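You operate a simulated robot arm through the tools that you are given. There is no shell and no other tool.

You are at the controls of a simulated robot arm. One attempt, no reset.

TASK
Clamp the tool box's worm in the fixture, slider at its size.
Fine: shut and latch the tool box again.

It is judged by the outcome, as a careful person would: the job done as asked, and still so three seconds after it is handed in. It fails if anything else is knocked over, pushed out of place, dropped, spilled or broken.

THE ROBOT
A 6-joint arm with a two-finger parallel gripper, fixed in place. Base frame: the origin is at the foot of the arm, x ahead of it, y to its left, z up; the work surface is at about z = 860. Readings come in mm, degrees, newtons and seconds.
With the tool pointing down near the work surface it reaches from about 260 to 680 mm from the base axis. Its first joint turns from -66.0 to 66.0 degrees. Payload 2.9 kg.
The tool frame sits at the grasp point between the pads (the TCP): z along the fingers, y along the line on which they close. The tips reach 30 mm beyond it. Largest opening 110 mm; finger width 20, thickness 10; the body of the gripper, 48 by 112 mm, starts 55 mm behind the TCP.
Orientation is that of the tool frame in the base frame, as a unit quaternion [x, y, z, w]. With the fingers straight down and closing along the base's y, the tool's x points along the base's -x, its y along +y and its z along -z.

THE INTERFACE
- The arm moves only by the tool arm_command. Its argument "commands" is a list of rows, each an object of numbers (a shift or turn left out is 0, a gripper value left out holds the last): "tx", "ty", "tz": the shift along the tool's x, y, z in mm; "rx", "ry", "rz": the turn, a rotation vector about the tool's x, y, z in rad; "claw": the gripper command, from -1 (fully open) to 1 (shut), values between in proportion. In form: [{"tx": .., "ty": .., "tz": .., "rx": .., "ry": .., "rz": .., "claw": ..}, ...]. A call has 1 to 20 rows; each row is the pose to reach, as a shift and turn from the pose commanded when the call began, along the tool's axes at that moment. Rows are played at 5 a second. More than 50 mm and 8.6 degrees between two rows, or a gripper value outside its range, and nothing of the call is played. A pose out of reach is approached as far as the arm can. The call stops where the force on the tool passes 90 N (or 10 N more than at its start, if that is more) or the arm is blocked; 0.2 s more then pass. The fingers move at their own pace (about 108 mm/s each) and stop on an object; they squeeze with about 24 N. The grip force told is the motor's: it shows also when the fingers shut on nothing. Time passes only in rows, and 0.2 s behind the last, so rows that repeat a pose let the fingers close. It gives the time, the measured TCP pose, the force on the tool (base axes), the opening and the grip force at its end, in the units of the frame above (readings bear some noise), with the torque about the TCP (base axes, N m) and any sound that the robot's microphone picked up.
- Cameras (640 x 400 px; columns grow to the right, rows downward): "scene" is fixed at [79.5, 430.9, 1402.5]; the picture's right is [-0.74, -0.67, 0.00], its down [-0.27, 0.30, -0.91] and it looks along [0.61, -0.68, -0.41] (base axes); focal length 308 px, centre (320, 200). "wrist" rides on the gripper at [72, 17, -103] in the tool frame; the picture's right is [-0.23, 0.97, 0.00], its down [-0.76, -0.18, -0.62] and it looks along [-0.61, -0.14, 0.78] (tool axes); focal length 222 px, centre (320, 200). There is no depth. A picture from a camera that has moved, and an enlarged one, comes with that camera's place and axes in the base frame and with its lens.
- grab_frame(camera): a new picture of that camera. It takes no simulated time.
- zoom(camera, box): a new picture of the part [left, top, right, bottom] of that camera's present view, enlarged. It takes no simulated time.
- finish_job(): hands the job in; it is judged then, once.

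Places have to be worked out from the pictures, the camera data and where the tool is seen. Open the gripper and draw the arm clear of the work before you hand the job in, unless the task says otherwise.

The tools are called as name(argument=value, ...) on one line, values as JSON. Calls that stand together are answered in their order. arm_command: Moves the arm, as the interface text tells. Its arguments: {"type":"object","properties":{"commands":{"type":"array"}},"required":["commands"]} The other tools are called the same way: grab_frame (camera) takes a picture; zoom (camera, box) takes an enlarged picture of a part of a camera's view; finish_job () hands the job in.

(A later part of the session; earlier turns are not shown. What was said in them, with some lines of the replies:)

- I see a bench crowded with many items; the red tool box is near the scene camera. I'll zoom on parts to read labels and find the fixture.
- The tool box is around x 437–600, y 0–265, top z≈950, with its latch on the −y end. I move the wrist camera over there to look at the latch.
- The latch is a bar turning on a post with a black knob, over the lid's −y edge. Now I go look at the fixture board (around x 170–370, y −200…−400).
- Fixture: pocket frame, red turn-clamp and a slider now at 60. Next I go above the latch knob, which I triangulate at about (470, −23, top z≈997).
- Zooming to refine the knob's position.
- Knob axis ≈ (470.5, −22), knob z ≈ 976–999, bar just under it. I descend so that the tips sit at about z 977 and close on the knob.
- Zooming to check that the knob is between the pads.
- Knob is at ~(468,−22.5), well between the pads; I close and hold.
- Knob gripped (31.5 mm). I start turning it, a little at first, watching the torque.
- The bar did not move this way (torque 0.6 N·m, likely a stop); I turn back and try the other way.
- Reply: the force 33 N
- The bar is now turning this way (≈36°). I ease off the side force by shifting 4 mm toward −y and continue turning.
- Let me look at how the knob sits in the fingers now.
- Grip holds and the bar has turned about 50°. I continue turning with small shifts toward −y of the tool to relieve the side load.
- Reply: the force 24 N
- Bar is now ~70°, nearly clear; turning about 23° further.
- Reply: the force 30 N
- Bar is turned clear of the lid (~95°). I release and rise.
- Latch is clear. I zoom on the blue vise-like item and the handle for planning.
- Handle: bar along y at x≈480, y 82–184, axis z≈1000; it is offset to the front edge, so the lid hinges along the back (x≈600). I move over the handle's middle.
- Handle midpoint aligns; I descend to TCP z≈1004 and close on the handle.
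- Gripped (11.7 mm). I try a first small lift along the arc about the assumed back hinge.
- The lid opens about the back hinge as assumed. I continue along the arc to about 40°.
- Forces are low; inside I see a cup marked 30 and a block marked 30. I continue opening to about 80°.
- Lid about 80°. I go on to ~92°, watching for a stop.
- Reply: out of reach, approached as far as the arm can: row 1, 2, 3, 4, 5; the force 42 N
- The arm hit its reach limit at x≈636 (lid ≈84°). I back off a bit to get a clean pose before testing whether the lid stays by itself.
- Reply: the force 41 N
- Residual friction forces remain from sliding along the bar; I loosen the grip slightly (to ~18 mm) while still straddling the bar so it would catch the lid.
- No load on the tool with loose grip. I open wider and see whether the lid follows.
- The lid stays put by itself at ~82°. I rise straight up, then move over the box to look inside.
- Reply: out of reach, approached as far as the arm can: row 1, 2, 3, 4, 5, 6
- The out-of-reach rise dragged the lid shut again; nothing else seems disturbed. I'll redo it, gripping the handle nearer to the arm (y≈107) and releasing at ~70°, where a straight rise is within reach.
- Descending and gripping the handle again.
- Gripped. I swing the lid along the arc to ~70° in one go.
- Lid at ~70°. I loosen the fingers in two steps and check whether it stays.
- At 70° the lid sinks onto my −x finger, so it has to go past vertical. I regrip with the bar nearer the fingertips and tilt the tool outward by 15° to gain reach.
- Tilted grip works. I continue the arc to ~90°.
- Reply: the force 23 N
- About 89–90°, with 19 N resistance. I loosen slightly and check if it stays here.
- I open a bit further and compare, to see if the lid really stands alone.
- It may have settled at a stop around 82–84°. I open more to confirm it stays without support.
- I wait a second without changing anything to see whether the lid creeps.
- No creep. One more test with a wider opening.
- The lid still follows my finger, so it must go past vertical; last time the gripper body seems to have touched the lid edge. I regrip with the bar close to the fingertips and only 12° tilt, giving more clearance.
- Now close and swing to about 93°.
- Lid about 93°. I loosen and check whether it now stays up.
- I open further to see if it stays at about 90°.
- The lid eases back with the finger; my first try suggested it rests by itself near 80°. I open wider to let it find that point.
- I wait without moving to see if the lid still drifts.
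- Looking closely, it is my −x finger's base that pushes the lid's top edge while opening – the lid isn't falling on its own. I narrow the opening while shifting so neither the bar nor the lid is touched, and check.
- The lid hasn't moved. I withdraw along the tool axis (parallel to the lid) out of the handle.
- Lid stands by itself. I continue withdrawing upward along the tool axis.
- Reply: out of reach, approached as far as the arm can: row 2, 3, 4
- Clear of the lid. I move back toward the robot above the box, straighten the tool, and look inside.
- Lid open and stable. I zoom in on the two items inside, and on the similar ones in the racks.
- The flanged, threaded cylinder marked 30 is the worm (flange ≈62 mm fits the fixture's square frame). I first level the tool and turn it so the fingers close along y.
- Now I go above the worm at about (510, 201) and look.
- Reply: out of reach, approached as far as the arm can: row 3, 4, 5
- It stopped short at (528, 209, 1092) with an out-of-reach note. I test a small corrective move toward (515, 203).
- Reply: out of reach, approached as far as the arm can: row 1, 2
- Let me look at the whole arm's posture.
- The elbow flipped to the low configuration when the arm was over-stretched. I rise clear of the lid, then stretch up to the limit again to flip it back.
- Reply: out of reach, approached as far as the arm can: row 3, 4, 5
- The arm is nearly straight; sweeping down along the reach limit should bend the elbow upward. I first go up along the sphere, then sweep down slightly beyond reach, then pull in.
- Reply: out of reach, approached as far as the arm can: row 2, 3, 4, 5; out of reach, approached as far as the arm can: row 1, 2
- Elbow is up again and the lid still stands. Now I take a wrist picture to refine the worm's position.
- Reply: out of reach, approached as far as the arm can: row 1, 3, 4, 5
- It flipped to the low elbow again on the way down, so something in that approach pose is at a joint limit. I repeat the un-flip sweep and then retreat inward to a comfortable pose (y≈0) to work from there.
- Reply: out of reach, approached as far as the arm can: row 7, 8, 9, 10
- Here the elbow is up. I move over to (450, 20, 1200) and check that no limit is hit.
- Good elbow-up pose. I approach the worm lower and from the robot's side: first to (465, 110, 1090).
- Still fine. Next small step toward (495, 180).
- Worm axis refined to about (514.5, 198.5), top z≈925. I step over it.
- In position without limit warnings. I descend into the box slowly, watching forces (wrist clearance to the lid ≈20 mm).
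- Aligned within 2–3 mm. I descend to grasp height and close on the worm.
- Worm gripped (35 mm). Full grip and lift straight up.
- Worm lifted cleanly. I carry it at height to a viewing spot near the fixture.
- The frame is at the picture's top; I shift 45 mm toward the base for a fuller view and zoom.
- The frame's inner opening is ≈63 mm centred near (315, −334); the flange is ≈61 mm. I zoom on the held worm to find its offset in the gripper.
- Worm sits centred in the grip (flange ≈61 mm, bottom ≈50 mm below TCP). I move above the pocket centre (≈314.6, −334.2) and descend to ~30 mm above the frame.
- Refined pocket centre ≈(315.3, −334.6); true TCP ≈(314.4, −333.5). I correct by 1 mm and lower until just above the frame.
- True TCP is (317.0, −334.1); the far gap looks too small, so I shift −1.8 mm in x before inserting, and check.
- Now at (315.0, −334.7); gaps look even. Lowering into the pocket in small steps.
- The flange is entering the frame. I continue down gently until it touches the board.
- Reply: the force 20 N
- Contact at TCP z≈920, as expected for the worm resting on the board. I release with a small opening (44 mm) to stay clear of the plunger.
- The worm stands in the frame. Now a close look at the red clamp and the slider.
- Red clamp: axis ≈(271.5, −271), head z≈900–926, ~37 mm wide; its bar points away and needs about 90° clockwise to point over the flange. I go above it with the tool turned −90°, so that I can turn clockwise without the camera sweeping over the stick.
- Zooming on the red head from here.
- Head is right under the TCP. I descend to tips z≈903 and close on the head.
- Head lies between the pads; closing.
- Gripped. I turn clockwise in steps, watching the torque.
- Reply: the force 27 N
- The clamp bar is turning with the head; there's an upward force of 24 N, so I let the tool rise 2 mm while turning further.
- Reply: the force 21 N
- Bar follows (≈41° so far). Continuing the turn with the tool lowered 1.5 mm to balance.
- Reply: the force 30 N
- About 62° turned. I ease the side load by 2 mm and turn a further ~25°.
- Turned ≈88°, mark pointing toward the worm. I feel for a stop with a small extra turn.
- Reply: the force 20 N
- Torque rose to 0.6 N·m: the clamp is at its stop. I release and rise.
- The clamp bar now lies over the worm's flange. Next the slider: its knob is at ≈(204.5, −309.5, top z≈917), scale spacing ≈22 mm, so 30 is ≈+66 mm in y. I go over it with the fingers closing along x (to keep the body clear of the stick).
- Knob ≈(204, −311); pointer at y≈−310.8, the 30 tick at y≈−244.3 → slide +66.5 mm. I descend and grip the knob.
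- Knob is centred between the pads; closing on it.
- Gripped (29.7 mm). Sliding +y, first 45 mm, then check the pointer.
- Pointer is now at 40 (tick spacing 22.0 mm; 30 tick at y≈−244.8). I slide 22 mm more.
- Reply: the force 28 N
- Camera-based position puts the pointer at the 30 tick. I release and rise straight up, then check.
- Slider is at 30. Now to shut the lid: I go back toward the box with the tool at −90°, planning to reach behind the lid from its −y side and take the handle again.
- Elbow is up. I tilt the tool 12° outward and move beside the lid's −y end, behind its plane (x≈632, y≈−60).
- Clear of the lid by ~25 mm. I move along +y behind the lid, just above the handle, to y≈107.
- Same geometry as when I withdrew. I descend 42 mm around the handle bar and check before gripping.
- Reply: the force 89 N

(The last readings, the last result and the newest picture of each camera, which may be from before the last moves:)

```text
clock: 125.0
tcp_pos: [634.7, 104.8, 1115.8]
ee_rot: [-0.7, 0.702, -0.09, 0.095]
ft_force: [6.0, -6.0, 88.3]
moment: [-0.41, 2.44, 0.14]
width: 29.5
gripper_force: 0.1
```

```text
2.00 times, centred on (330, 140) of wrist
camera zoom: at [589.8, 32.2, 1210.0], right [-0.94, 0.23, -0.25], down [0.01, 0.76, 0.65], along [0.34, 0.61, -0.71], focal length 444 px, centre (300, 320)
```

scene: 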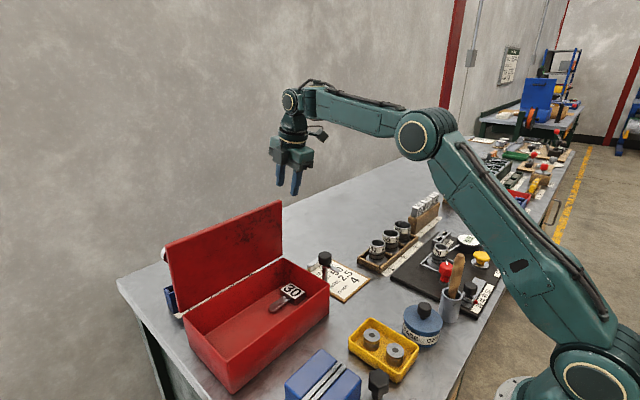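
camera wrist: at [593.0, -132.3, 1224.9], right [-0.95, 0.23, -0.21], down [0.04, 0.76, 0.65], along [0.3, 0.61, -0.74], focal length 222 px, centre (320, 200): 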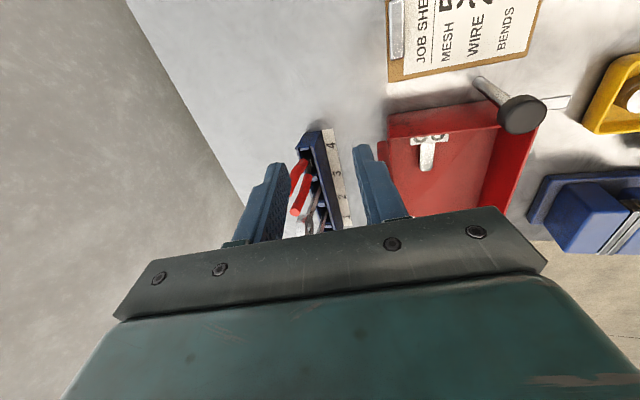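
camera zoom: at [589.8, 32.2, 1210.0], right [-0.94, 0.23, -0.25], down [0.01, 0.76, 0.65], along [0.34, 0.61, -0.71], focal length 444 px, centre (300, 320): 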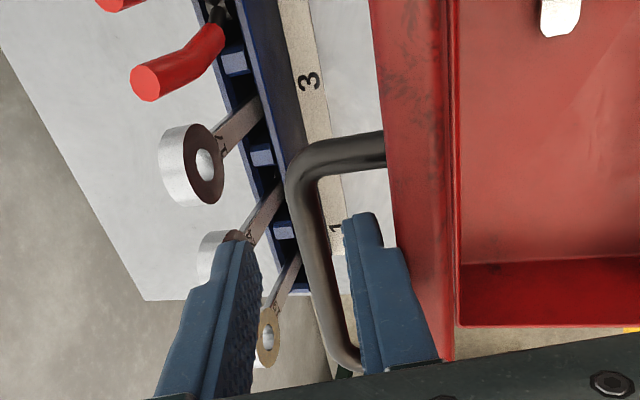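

The finger base pressed on the lid's top edge (88 N) – too close to the lid. I back straight up right away.

arm_command(commands=[{"ty": -1, "tz": -8, "claw": 0.2}, {"ty": -3, "tz": -18, "claw": 0.2}])

zoom(camera="wrist", box=[220, 40, 440, 240])

zoom(camera="scene", box=[160, 130, 400, 390])

```text
clock: 125.6
tcp_pos: [629.5, 104.6, 1115.2]
ee_rot: [-0.702, 0.703, -0.079, 0.079]
ft_force: [-0.4, -12.5, 38.6]
moment: [-0.13, 1.3, 0.4]
width: 39.2
gripper_force: 0.1
```

```text
2.00 times, centred on (330, 140) of wrist
camera zoom: at [589.9, 33.0, 1212.6], right [-0.95, 0.23, -0.22], down [0.04, 0.76, 0.65], along [0.31, 0.61, -0.73], focal length 444 px, centre (300, 320)
```

zoom: 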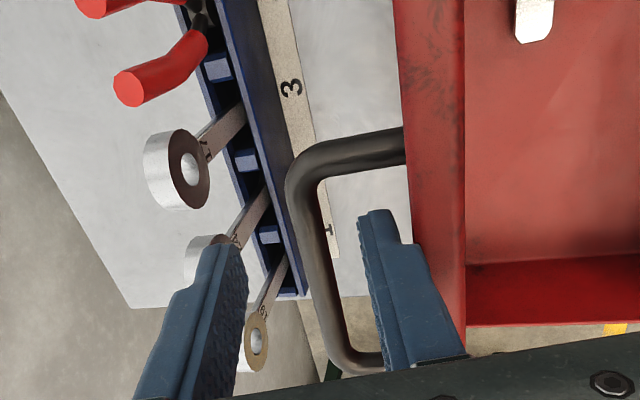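

```text
1.54 times, centred on (280, 260) of scene
camera zoom: at [78.7, 430.4, 1402.7], right [-0.74, -0.67, 0.0], down [-0.27, 0.3, -0.91], along [0.61, -0.68, -0.41], focal length 474 px, centre (382, 108)
```

zoom: 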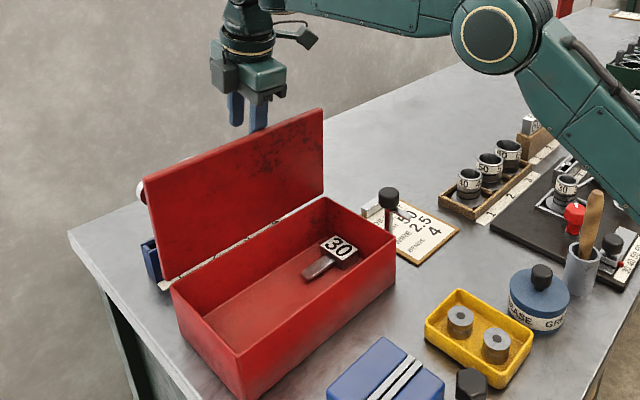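

Still 39 N; I lift further.

arm_command(commands=[{"ty": -2, "tz": -10, "claw": 0.2}, {"ty": -4, "tz": -20, "claw": 0.2}])

zoom(camera="wrist", box=[220, 40, 440, 240])

zoom(camera="scene", box=[160, 130, 400, 390])

```text
clock: 126.2
tcp_pos: [630.0, 107.3, 1126.7]
ee_rot: [0.704, -0.703, 0.075, -0.072]
ft_force: [0.1, -0.1, -1.1]
moment: [0.0, 0.0, 0.01]
width: 44.1
gripper_force: 0.1
```

```text
2.00 times, centred on (330, 140) of wrist
camera zoom: at [591.6, 35.1, 1224.5], right [-0.95, 0.23, -0.2], down [0.04, 0.76, 0.64], along [0.3, 0.61, -0.74], focal length 444 px, centre (300, 320)
```

zoom: 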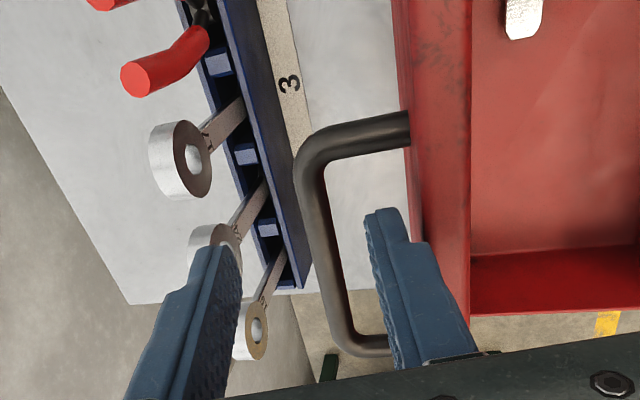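

```text
1.54 times, centred on (280, 260) of scene
camera zoom: at [79.4, 430.9, 1402.5], right [-0.74, -0.67, 0.0], down [-0.27, 0.3, -0.91], along [0.61, -0.68, -0.41], focal length 474 px, centre (382, 108)
```

zoom: 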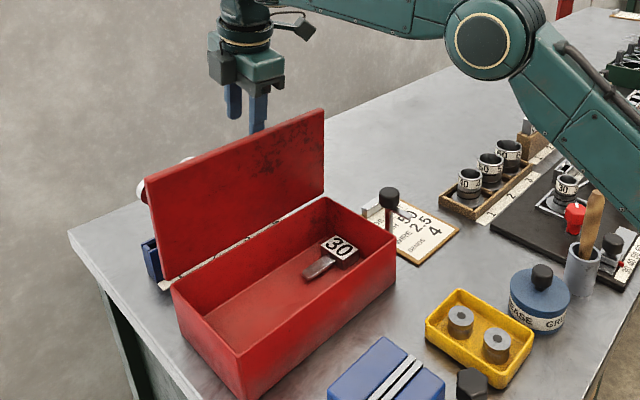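

Free again, and nothing displaced. I shift 13 mm outward (as in my earlier successful withdrawal line) and descend in small steps.

arm_command(commands=[{"ty": -6, "tz": 1.3, "claw": 0.2}, {"ty": -12.7, "tz": 2.7}, {"ty": -10.6, "tz": 12.5}, {"ty": -8.6, "tz": 22.5}])

zoom(camera="wrist", box=[220, 40, 440, 240])

```text
clock: 127.2
tcp_pos: [642.8, 106.4, 1108.5]
ee_rot: [-0.702, 0.704, -0.076, 0.074]
ft_force: [0.3, 0.1, 0.0]
moment: [-0.03, 0.02, 0.03]
width: 44.1
gripper_force: 0.0
```

```text
2.00 times, centred on (330, 140) of wrist
camera zoom: at [604.2, 33.7, 1206.1], right [-0.95, 0.23, -0.21], down [0.04, 0.76, 0.65], along [0.3, 0.61, -0.74], focal length 444 px, centre (300, 320)
```

zoom: 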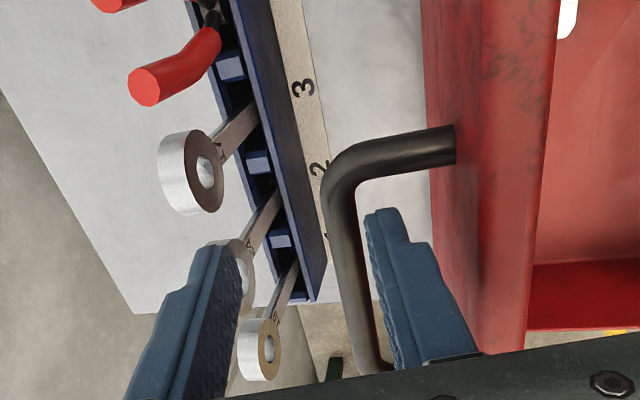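

No contact. Continuing down 22 mm.

arm_command(commands=[{"ty": 1.2, "tz": 7.2, "claw": 0.2}, {"ty": 2.4, "tz": 14.4}, {"ty": 3.6, "tz": 21.7}, {"ty": 3.6, "tz": 21.7}])

zoom(camera="wrist", box=[220, 40, 440, 240])

```text
clock: 128.2
tcp_pos: [642.9, 106.1, 1086.7]
ee_rot: [-0.702, 0.704, -0.075, 0.075]
ft_force: [-0.9, -0.2, 0.4]
moment: [0.03, 0.01, 0.03]
width: 44.1
gripper_force: 0.1
```

```text
2.00 times, centred on (330, 140) of wrist
camera zoom: at [604.9, 34.0, 1184.9], right [-0.95, 0.23, -0.21], down [0.04, 0.76, 0.65], along [0.3, 0.61, -0.74], focal length 444 px, centre (300, 320)
```

zoom: 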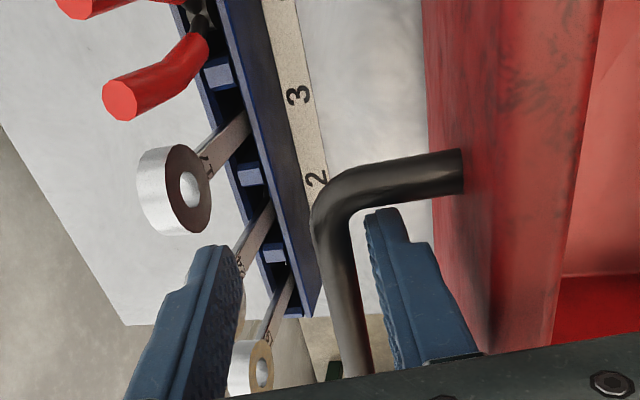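

Bar is between the fingers. I close while shifting 9 mm toward the robot so that the −x finger stays put.

arm_command(commands=[{"ty": 4, "claw": 0.4}, {"ty": 8, "claw": 0.65}, {"ty": 9, "claw": 1}, {"ty": 9, "claw": 1}, {"ty": 9, "claw": 1}])

zoom(camera="scene", box=[160, 130, 400, 390])

```text
clock: 129.4
tcp_pos: [635.8, 105.9, 1086.1]
ee_rot: [-0.702, 0.704, -0.077, 0.076]
ft_force: [5.2, 1.1, 10.7]
moment: [0.12, -0.22, -0.6]
width: 11.5
gripper_force: 44.9
```

```text
1.54 times, centred on (280, 260) of scene
camera zoom: at [79.4, 430.9, 1402.5], right [-0.74, -0.67, 0.0], down [-0.27, 0.3, -0.91], along [0.61, -0.68, -0.41], focal length 474 px, centre (382, 108)
```

zoom: 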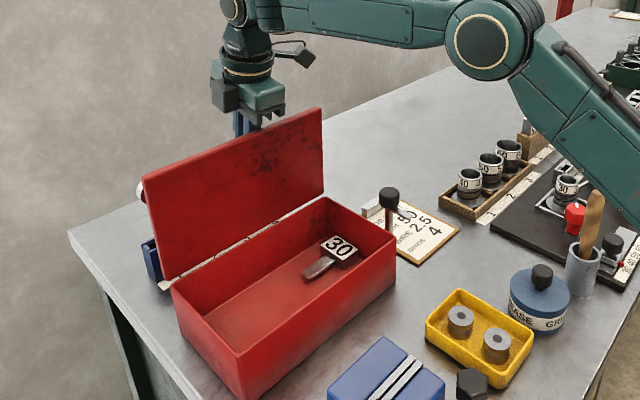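

Gripped. I lower the lid along the reverse arc, first to ~40°.

arm_command(commands=[{"ty": 7, "tz": -3.4, "claw": 1}, {"ty": 14.4, "tz": -6.7}, {"ty": 25.1, "tz": -10.4}, {"ty": 36, "tz": -13.2}, {"ty": 47.2, "tz": -14.9}, {"ty": 58.5, "tz": -15.7}, {"ty": 69.9, "tz": -15.6}, {"ty": 81.2, "tz": -14.4}, {"ty": 92.3, "tz": -12.3}])

zoom(camera="scene", box=[160, 130, 400, 390])

```text
clock: 131.4
tcp_pos: [540.1, 106.0, 1079.0]
ee_rot: [-0.702, 0.704, -0.075, 0.075]
ft_force: [-13.6, -8.2, 26.7]
moment: [0.04, 0.15, -0.46]
width: 11.5
gripper_force: 44.7
```

```text
1.54 times, centred on (280, 260) of scene
camera zoom: at [78.6, 430.6, 1402.6], right [-0.74, -0.67, 0.0], down [-0.27, 0.3, -0.91], along [0.61, -0.68, -0.41], focal length 474 px, centre (382, 108)
```

zoom: 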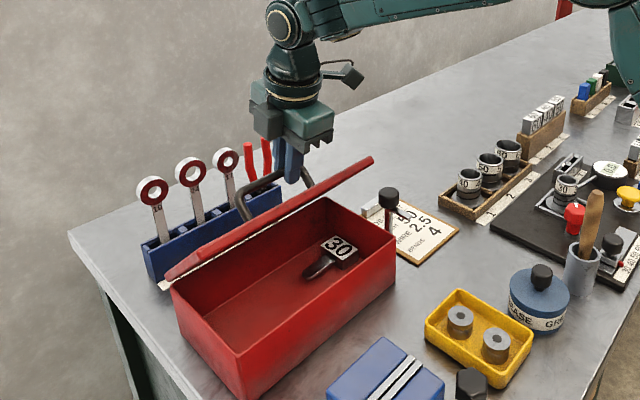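

Going well (lid ≈40°, a radial preload of 30 N). I add a 3 mm radial correction and lower it to nearly closed.

arm_command(commands=[{"ty": 0.7, "tz": -2.9, "claw": 1}, {"ty": 11.5, "tz": 0.2}, {"ty": 22.2, "tz": 4.3}, {"ty": 32.5, "tz": 9.4}, {"ty": 42.3, "tz": 15.5}, {"ty": 51.8, "tz": 22.3}, {"ty": 60.4, "tz": 30}, {"ty": 68.5, "tz": 38.3}])

zoom(camera="scene", box=[160, 130, 400, 390])

```text
clock: 133.2
tcp_pos: [483.1, 107.3, 1024.8]
ee_rot: [0.703, -0.703, 0.076, -0.075]
ft_force: [0.5, -8.8, -2.7]
moment: [0.16, -0.19, -0.12]
width: 11.5
gripper_force: 45.0
```

```text
1.54 times, centred on (280, 260) of scene
camera zoom: at [79.5, 430.7, 1402.6], right [-0.74, -0.67, 0.0], down [-0.27, 0.3, -0.91], along [0.61, -0.68, -0.41], focal length 474 px, centre (382, 108)
```

zoom: 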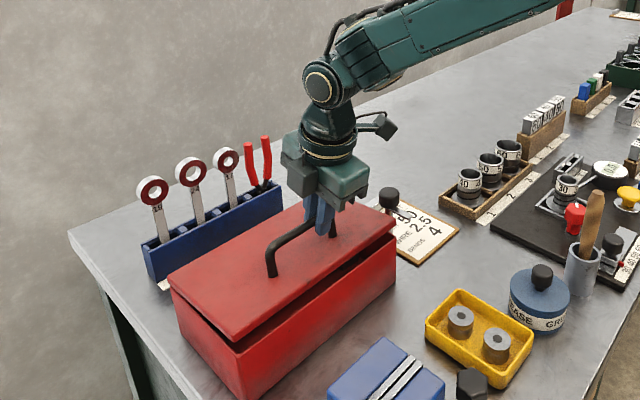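

Nearly shut. I lower the last ~12 mm gently.

arm_command(commands=[{"ty": 2.9, "tz": 3.8, "claw": 1}, {"ty": 5.8, "tz": 7.7, "claw": 1}, {"ty": 8, "tz": 11, "claw": 1}])

zoom(camera="scene", box=[190, 220, 370, 390])

```text
clock: 134.0
tcp_pos: [477.4, 106.8, 1013.5]
ee_rot: [-0.703, 0.703, -0.075, 0.075]
ft_force: [-2.8, -3.7, -0.3]
moment: [-0.03, -0.15, -0.17]
width: 11.7
gripper_force: 45.1
```

```text
2.35 times, centred on (280, 305) of scene
camera zoom: at [79.4, 430.8, 1402.5], right [-0.74, -0.67, 0.0], down [-0.27, 0.3, -0.91], along [0.61, -0.68, -0.41], focal length 725 px, centre (414, -47)
```

zoom: 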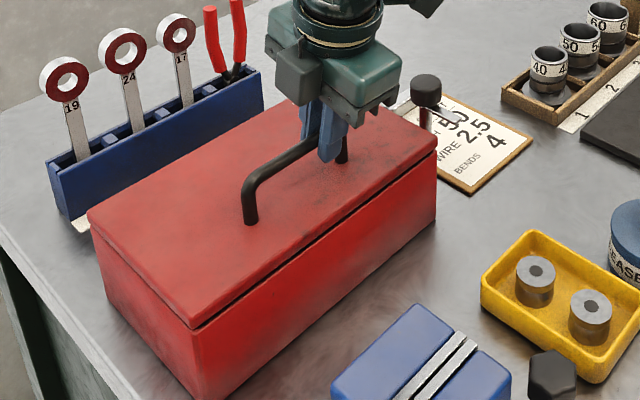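

A hair of gap remains; I press a bit further until it seats.

arm_command(commands=[{"ty": 1, "tz": 2, "claw": 1}, {"ty": 1.5, "tz": 4, "claw": 1}, {"ty": 2, "tz": 5.5, "claw": 1}])

zoom(camera="scene", box=[190, 220, 370, 390])

```text
clock: 134.8
tcp_pos: [477.6, 107.3, 1010.9]
ee_rot: [0.703, -0.703, 0.078, -0.076]
ft_force: [-17.0, -4.6, 38.3]
moment: [-0.03, 0.1, -0.14]
width: 11.2
gripper_force: 45.2
```

```text
2.35 times, centred on (280, 305) of scene
camera zoom: at [78.4, 430.7, 1402.6], right [-0.74, -0.67, 0.0], down [-0.27, 0.3, -0.91], along [0.61, -0.68, -0.41], focal length 725 px, centre (414, -47)
```

zoom: 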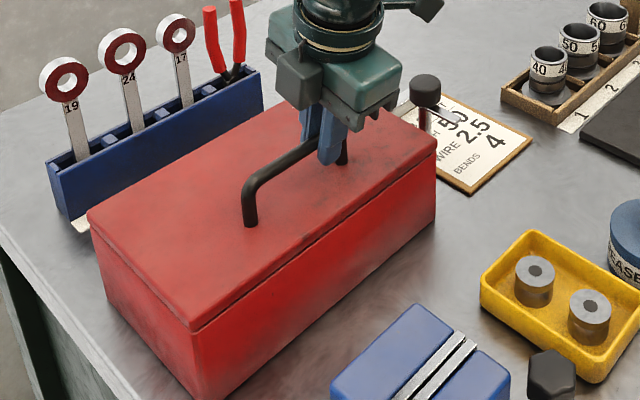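

Lid is shut. I relax, open, and withdraw upward, straightening the tool.

arm_command(commands=[{"tz": -2, "claw": 0.6}, {"tz": -2, "claw": 0.1}, {"tz": -2, "claw": 0.1}, {"tz": -20, "claw": 0.1}, {"tz": -50, "claw": 0.1}, {"tz": -85, "claw": 0.1}, {"tz": -110, "rx": -0.07}, {"tz": -120, "rx": -0.14}, {"tz": -120, "rx": -0.213}, {"tz": -120, "rx": -0.213}])

grab_frame(camera="scene")

grab_frame(camera="wrist")

```text
clock: 137.0
tcp_pos: [452.4, 107.0, 1125.5]
ee_rot: [-0.707, 0.707, 0.0, -0.001]
ft_force: [-0.4, 0.1, 0.2]
moment: [0.0, -0.02, -0.01]
width: 49.4
gripper_force: 0.1
```

```text
taken
```

scene: 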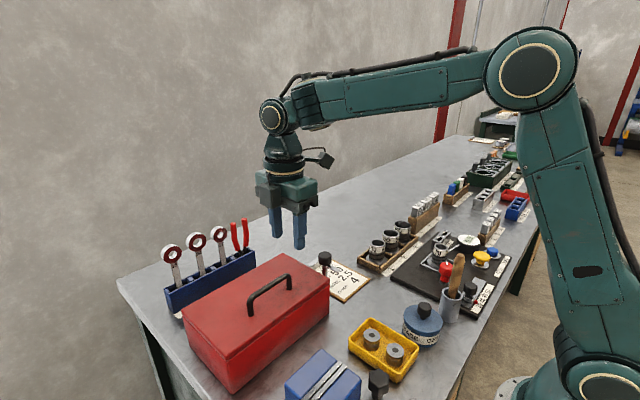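

```text
taken
camera wrist: at [434.3, 34.7, 1229.3], right [-0.97, 0.23, 0.0], down [0.18, 0.76, 0.62], along [0.14, 0.61, -0.78], focal length 222 px, centre (320, 200)
```

wrist: 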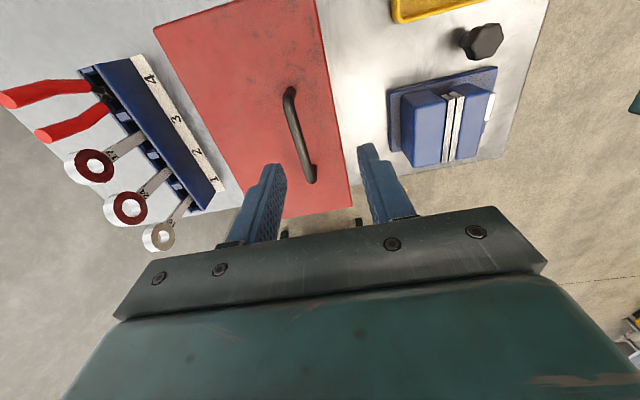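

Lid shut. Now the latch: I move over its knob, at about (470, −24).

arm_command(commands=[{"tx": 30, "ty": -4, "tz": 0, "claw": 0.0}, {"tx": 65, "ty": -9, "tz": 0}, {"tx": 100, "ty": -14, "tz": 10}, {"tx": 131, "ty": -17.6, "tz": 20}, {"tx": 131, "ty": -17.6, "tz": 20}])

zoom(camera="wrist", box=[220, 40, 420, 200])

zoom(camera="scene", box=[290, 230, 360, 290])

```text
clock: 138.2
tcp_pos: [468.9, -25.3, 1105.6]
ee_rot: [-0.707, 0.707, -0.001, 0.0]
ft_force: [-0.3, 0.1, 0.5]
moment: [-0.05, 0.02, -0.02]
width: 54.9
gripper_force: 0.2
```

```text
2.50 times, centred on (320, 120) of wrist
camera zoom: at [451.4, -96.7, 1208.1], right [-0.97, 0.23, 0.0], down [0.18, 0.76, 0.62], along [0.14, 0.61, -0.78], focal length 555 px, centre (320, 400)
```

zoom: 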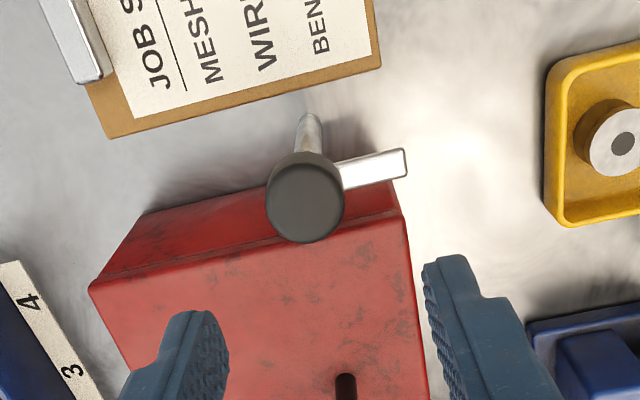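

```text
6.67 times, centred on (325, 260) of scene
camera zoom: at [79.5, 430.9, 1402.5], right [-0.74, -0.67, 0.0], down [-0.27, 0.3, -0.91], along [0.61, -0.68, -0.41], focal length 2054 px, centre (287, -200)
```

zoom: 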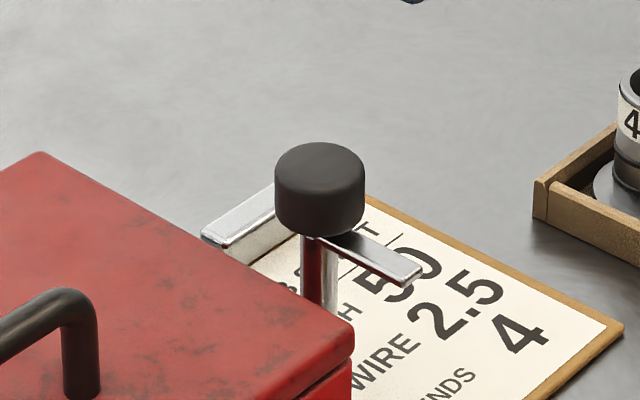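

Knob axis refined to (473, −28). I correct, descend to the knob and grip.

arm_command(commands=[{"tx": 3.6, "ty": -4.7, "tz": 30, "claw": 0.0}, {"tx": 3.6, "ty": -4.7, "tz": 60}, {"tx": 3.6, "ty": -4.7, "tz": 85}, {"tx": 3.6, "ty": -4.7, "tz": 98}, {"tx": 3.6, "ty": -4.7, "tz": 98, "claw": 0.3}, {"tx": 3.6, "ty": -4.7, "tz": 98, "claw": 0.6}, {"tx": 3.6, "ty": -4.7, "tz": 98, "claw": 1}, {"tx": 3.6, "ty": -4.7, "tz": 98, "claw": 1}])

zoom(camera="wrist", box=[220, 60, 420, 220])

zoom(camera="scene", box=[290, 220, 360, 280])

```text
clock: 140.0
tcp_pos: [474.9, -28.6, 1006.3]
ee_rot: [-0.707, 0.708, -0.001, 0.0]
ft_force: [13.6, -0.5, -9.9]
moment: [-0.05, -0.54, -0.04]
width: 31.2
gripper_force: 45.0
```

```text
2.50 times, centred on (320, 140) of wrist
camera zoom: at [457.3, -100.9, 1109.8], right [-0.97, 0.23, 0.0], down [0.18, 0.76, 0.62], along [0.14, 0.61, -0.78], focal length 555 px, centre (320, 350)
```

zoom: 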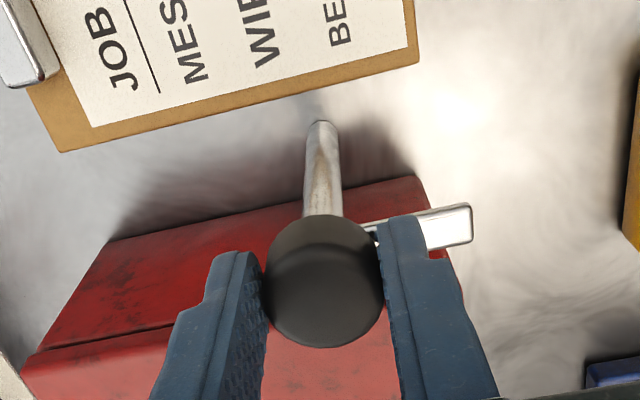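

```text
6.67 times, centred on (325, 250) of scene
camera zoom: at [80.0, 430.9, 1402.5], right [-0.74, -0.67, 0.0], down [-0.27, 0.3, -0.91], along [0.61, -0.68, -0.41], focal length 2054 px, centre (287, -133)
```

zoom: 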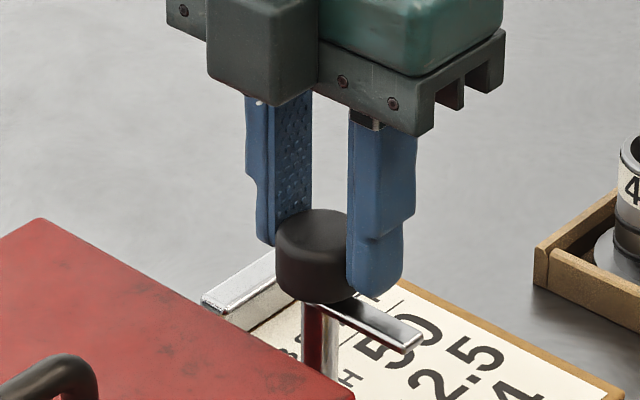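

Gripped. Turning clockwise, ~45° first.

arm_command(commands=[{"rz": 0.12, "claw": 1}, {"rz": 0.24, "claw": 1}, {"rz": 0.36, "claw": 1}, {"rz": 0.48, "claw": 1}, {"rz": 0.6, "claw": 1}, {"rz": 0.72, "claw": 1}])

zoom(camera="scene", box=[290, 220, 360, 280])

```text
clock: 141.4
tcp_pos: [472.6, -28.5, 1006.4]
ee_rot: [-0.411, 0.911, 0.001, -0.002]
ft_force: [-5.1, -1.5, -6.6]
moment: [0.41, -0.3, 0.06]
width: 31.2
gripper_force: 44.4
```

```text
6.67 times, centred on (325, 250) of scene
camera zoom: at [79.4, 430.9, 1402.5], right [-0.74, -0.67, 0.0], down [-0.27, 0.3, -0.91], along [0.61, -0.68, -0.41], focal length 2054 px, centre (287, -133)
```

zoom: 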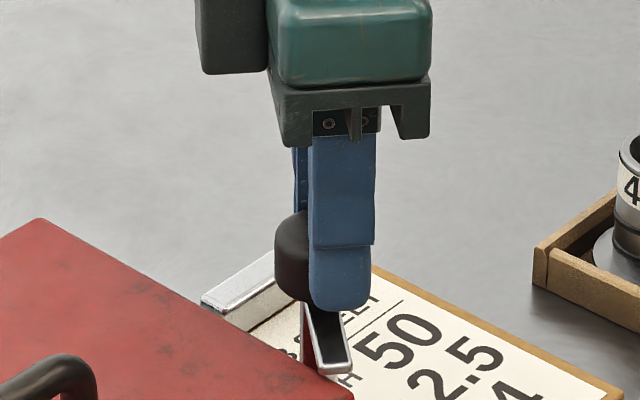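

Bar follows; turning another ~43° toward its stop over the lid.

arm_command(commands=[{"rz": 0.12, "claw": 1}, {"rz": 0.24, "claw": 1}, {"rz": 0.36, "claw": 1}, {"rz": 0.48, "claw": 1}, {"rz": 0.6, "claw": 1}, {"rz": 0.72, "claw": 1}])

zoom(camera="scene", box=[290, 220, 360, 280])

zoom(camera="wrist", box=[220, 60, 420, 220])

```text
clock: 142.8
tcp_pos: [470.7, -25.9, 1006.3]
ee_rot: [-0.068, 0.998, 0.002, -0.004]
ft_force: [-25.2, 29.7, 4.3]
moment: [0.75, 0.49, 0.1]
width: 31.3
gripper_force: 45.3
```

```text
6.67 times, centred on (325, 250) of scene
camera zoom: at [78.7, 431.8, 1402.2], right [-0.74, -0.67, 0.0], down [-0.27, 0.3, -0.91], along [0.61, -0.68, -0.41], focal length 2054 px, centre (287, -133)
```

zoom: 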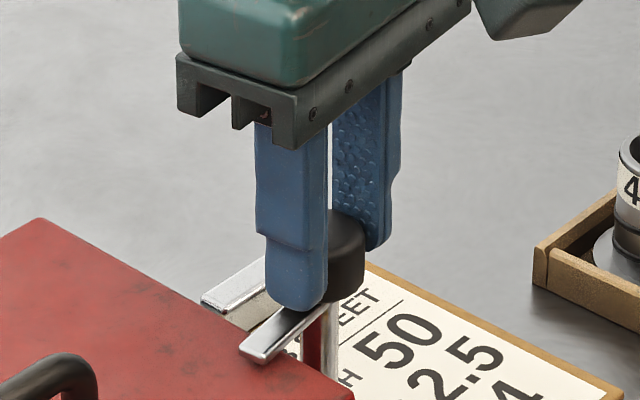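

```text
2.50 times, centred on (320, 140) of wrist
camera zoom: at [397.5, -18.5, 1110.4], right [0.09, 1.0, 0.0], down [0.78, -0.07, 0.62], along [0.61, -0.06, -0.79], focal length 555 px, centre (320, 350)
```

zoom: 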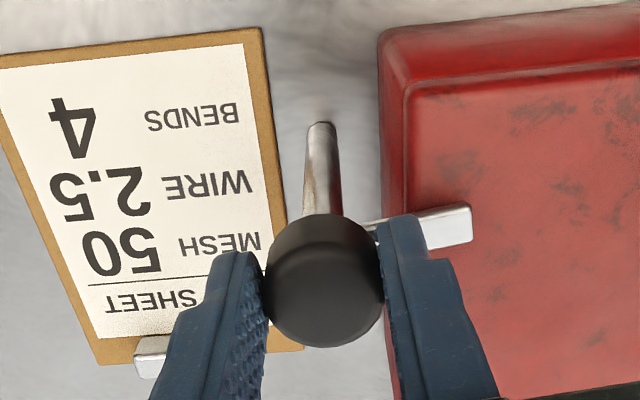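

The bar lies over the lid; I ease the side load and turn the last degrees to the stop.

arm_command(commands=[{"tx": 2.6, "ty": 3, "claw": 1}, {"tx": 2.6, "ty": 3, "rz": 0.06, "claw": 1}, {"tx": 2.6, "ty": 3, "rz": 0.12, "claw": 1}, {"tx": 2.6, "ty": 3, "rz": 0.16, "claw": 1}])

zoom(camera="wrist", box=[220, 60, 420, 220])

```text
clock: 143.8
tcp_pos: [470.4, -26.0, 1005.9]
ee_rot: [0.014, 1.0, 0.0, 0.002]
ft_force: [-3.7, 17.1, -10.3]
moment: [0.44, 0.18, 0.57]
width: 31.2
gripper_force: 45.1
```

```text
2.50 times, centred on (320, 140) of wrist
camera zoom: at [398.3, -5.6, 1109.9], right [0.25, 0.97, 0.0], down [0.76, -0.2, 0.62], along [0.6, -0.16, -0.78], focal length 555 px, centre (320, 350)
```

zoom: 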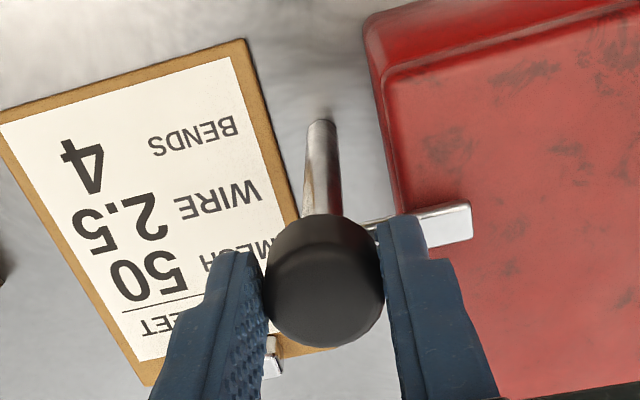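

Torque 0.57 N·m – at the stop, same as at the start. I release, rise and check everything.

arm_command(commands=[{"rz": -0.015, "claw": 0.6}, {"rz": -0.015, "claw": 0.1}, {"rz": -0.015, "claw": 0.0}, {"rz": -0.015, "tz": -20, "claw": 0.0}, {"rz": -0.015, "tz": -55}, {"rz": -0.015, "tz": -95}, {"rz": -0.015, "tz": -140}, {"rz": -0.015, "tx": 20, "ty": -20, "tz": -170}, {"rz": -0.015, "tx": 40, "ty": -50, "tz": -180}])

grab_frame(camera="scene")

zoom(camera="scene", box=[160, 200, 400, 390])

zoom(camera="scene", box=[290, 230, 350, 290])

zoom(camera="scene", box=[400, 220, 510, 310])

grab_frame(camera="wrist")

```text
clock: 145.8
tcp_pos: [427.8, -76.4, 1186.8]
ee_rot: [0.007, 1.0, -0.001, 0.0]
ft_force: [0.6, 0.4, 0.8]
moment: [-0.02, -0.02, -0.06]
width: 55.1
gripper_force: 0.0
```

```text
taken
```

scene: 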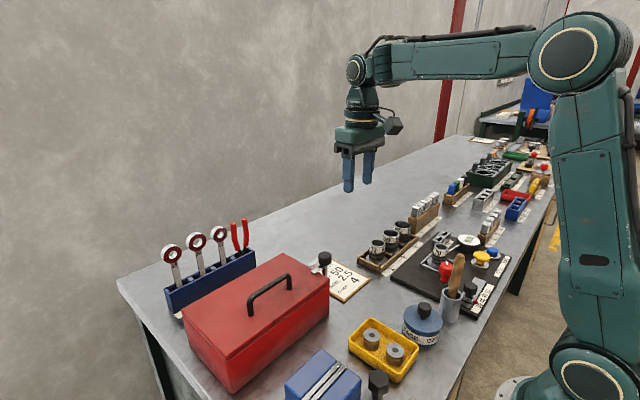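

```text
2.11 times, centred on (280, 295) of scene
camera zoom: at [79.4, 430.9, 1402.5], right [-0.74, -0.67, 0.0], down [-0.27, 0.3, -0.91], along [0.61, -0.68, -0.41], focal length 648 px, centre (404, 0)
```

zoom: 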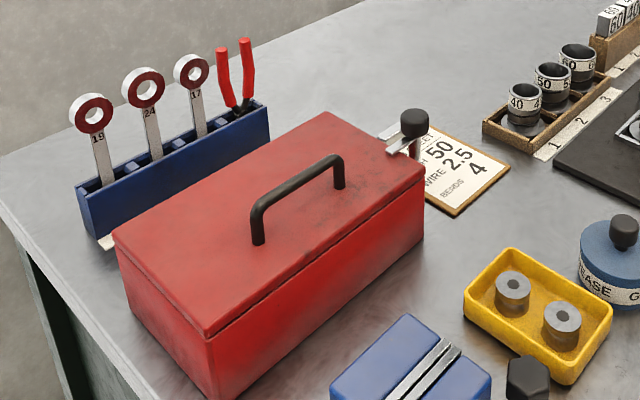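

```text
6.67 times, centred on (320, 260) of scene
camera zoom: at [79.4, 430.9, 1402.5], right [-0.74, -0.67, 0.0], down [-0.27, 0.3, -0.91], along [0.61, -0.68, -0.41], focal length 2054 px, centre (320, -200)
```

zoom: 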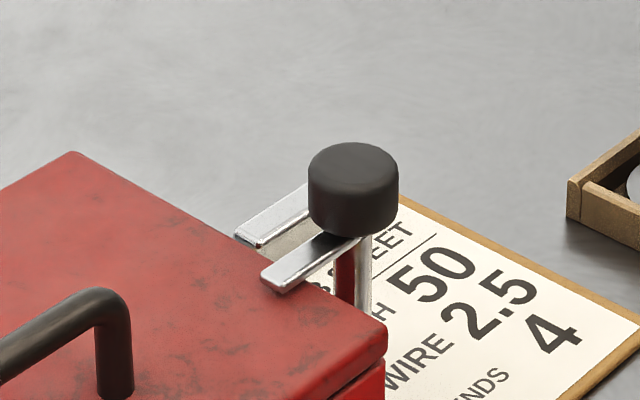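

```text
4.44 times, centred on (455, 265) of scene
camera zoom: at [79.4, 430.9, 1402.5], right [-0.74, -0.67, 0.0], down [-0.27, 0.3, -0.91], along [0.61, -0.68, -0.41], focal length 1369 px, centre (-280, -89)
```

zoom: 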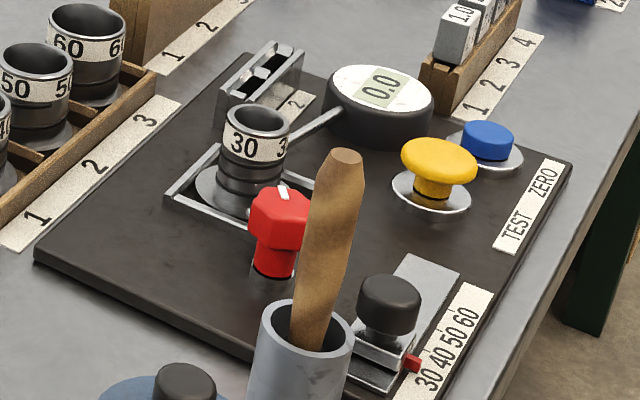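

```text
taken
camera wrist: at [355.2, -57.1, 1290.2], right [0.24, 0.97, 0.0], down [0.76, -0.19, 0.62], along [0.6, -0.15, -0.78], focal length 222 px, centre (320, 200)
```

wrist: 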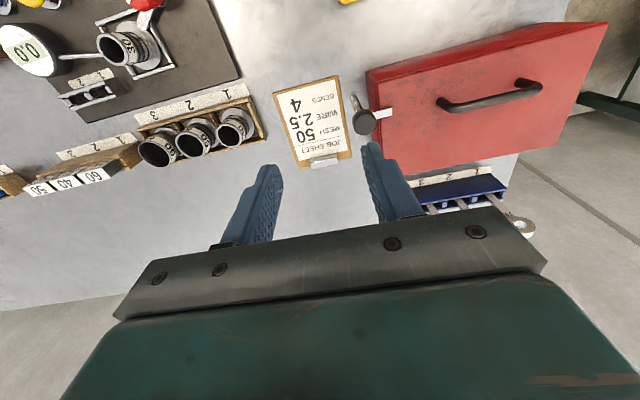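

All looks right: lid shut, latch bar over it, worm clamped. I take one closer look at the slider pointer from above before finishing.

arm_command(commands=[{"tx": 30, "ty": -26, "tz": 8}, {"tx": 60, "ty": -52, "tz": 16}, {"tx": 90, "ty": -78, "tz": 24}, {"tx": 120, "ty": -104, "tz": 32}, {"tx": 150, "ty": -130, "tz": 40}, {"tx": 185, "ty": -160, "tz": 40}, {"tx": 218, "ty": -185, "tz": 40}, {"tx": 218, "ty": -185, "tz": 40}])

grab_frame(camera="wrist")

zoom(camera="wrist", box=[240, 0, 400, 110])

```text
clock: 147.6
tcp_pos: [206.4, -255.7, 1146.4]
ee_rot: [0.007, 1.0, -0.001, 0.0]
ft_force: [-0.4, -0.3, -0.9]
moment: [0.02, 0.01, 0.04]
width: 54.9
gripper_force: 0.0
```

```text
taken
camera wrist: at [134.0, -236.8, 1249.8], right [0.24, 0.97, 0.0], down [0.76, -0.19, 0.62], along [0.61, -0.15, -0.78], focal length 222 px, centre (320, 200)
```

wrist: 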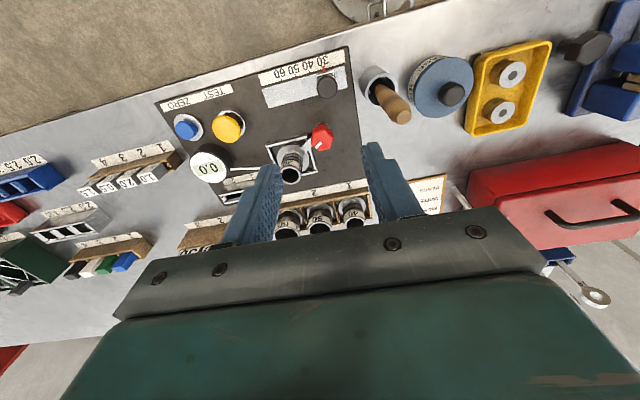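

```text
3.64 times, centred on (320, 55) of wrist
camera zoom: at [134.0, -236.8, 1249.8], right [0.24, 0.97, 0.0], down [0.76, -0.19, 0.62], along [0.61, -0.15, -0.78], focal length 808 px, centre (320, 727)
```

zoom: 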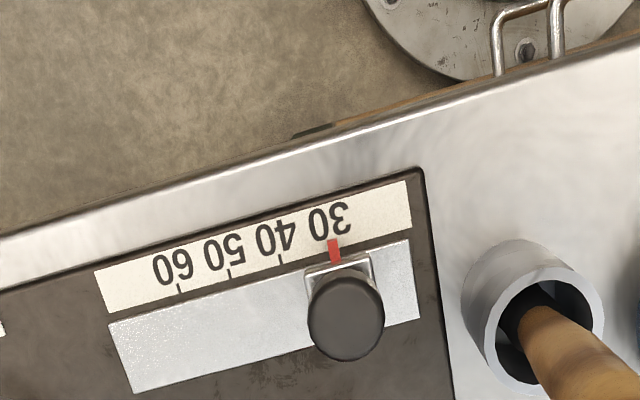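

The pointer sits on the 30 tick within about 1 mm. I raise the arm clear to its starting area with the gripper open.

arm_command(commands=[{"tx": -24, "ty": 9, "tz": -26, "claw": -1}, {"tx": -48, "ty": 18, "tz": -52, "claw": -1}, {"tx": -72, "ty": 28, "tz": -78, "claw": -1}, {"tx": -96, "ty": 37, "tz": -104, "claw": -1}, {"tx": -120, "ty": 46, "tz": -130, "claw": -1}, {"tx": -120, "ty": 46, "tz": -130, "claw": -1}])

grab_frame(camera="scene")

grab_frame(camera="wrist")

```text
clock: 149.0
tcp_pos: [329.6, -211.2, 1277.2]
ee_rot: [0.008, 1.0, -0.001, 0.001]
ft_force: [0.4, 0.8, -0.3]
moment: [0.01, -0.02, 0.0]
width: 110.0
gripper_force: 0.0
```

```text
taken
```

scene: 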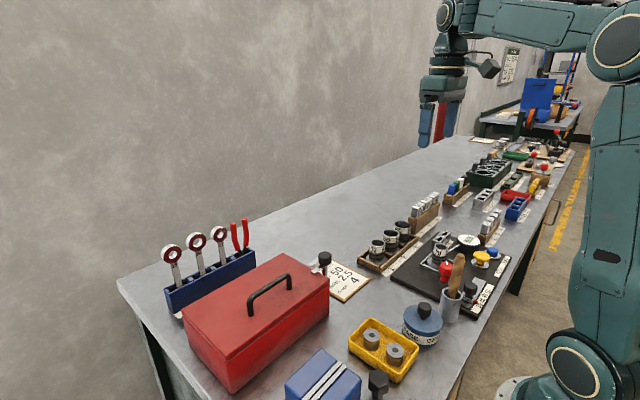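

```text
taken
camera wrist: at [256.1, -192.6, 1380.5], right [0.24, 0.97, 0.0], down [0.76, -0.19, 0.62], along [0.6, -0.15, -0.78], focal length 222 px, centre (320, 200)
```

wrist: 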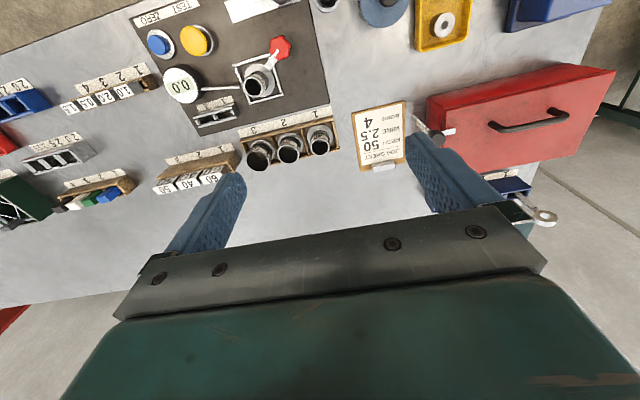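

Everything matches: worm 30 clamped in the fixture, slider at 30, tool box shut and latched, other items undisturbed, arm clear and gripper open. Handing in.

finish_job()

```text
The job is handed in.
```

The tool box's worm (the threaded, flanged cylinder marked 30) is clamped in the fixture, with the slider at 30. The tool box is shut and latched again, and I've handed the job in.

- **Worm:** It sits in the square frame on the black board. The red clamp is turned about 90° to its stop, with its bar over the flange. I took this part as the worm because it is threaded and its flange fits the frame; the other item in the box is a numbered block with a tongue.
- **Slider:** In the last overhead picture the pointer is within about 1 mm of the 30 tick. The ticks are 22 mm apart.
- **Tool box:** The lid is closed and the latch bar is back over it, turned to its stop.

Two things went less smoothly. The lid dropped shut once when the arm ran out of reach. Later a finger pressed on the lid's top edge with about 88 N before I backed off. The pictures afterwards show no damage and nothing else out of place.

The gripper is open and the arm is back near where it started.
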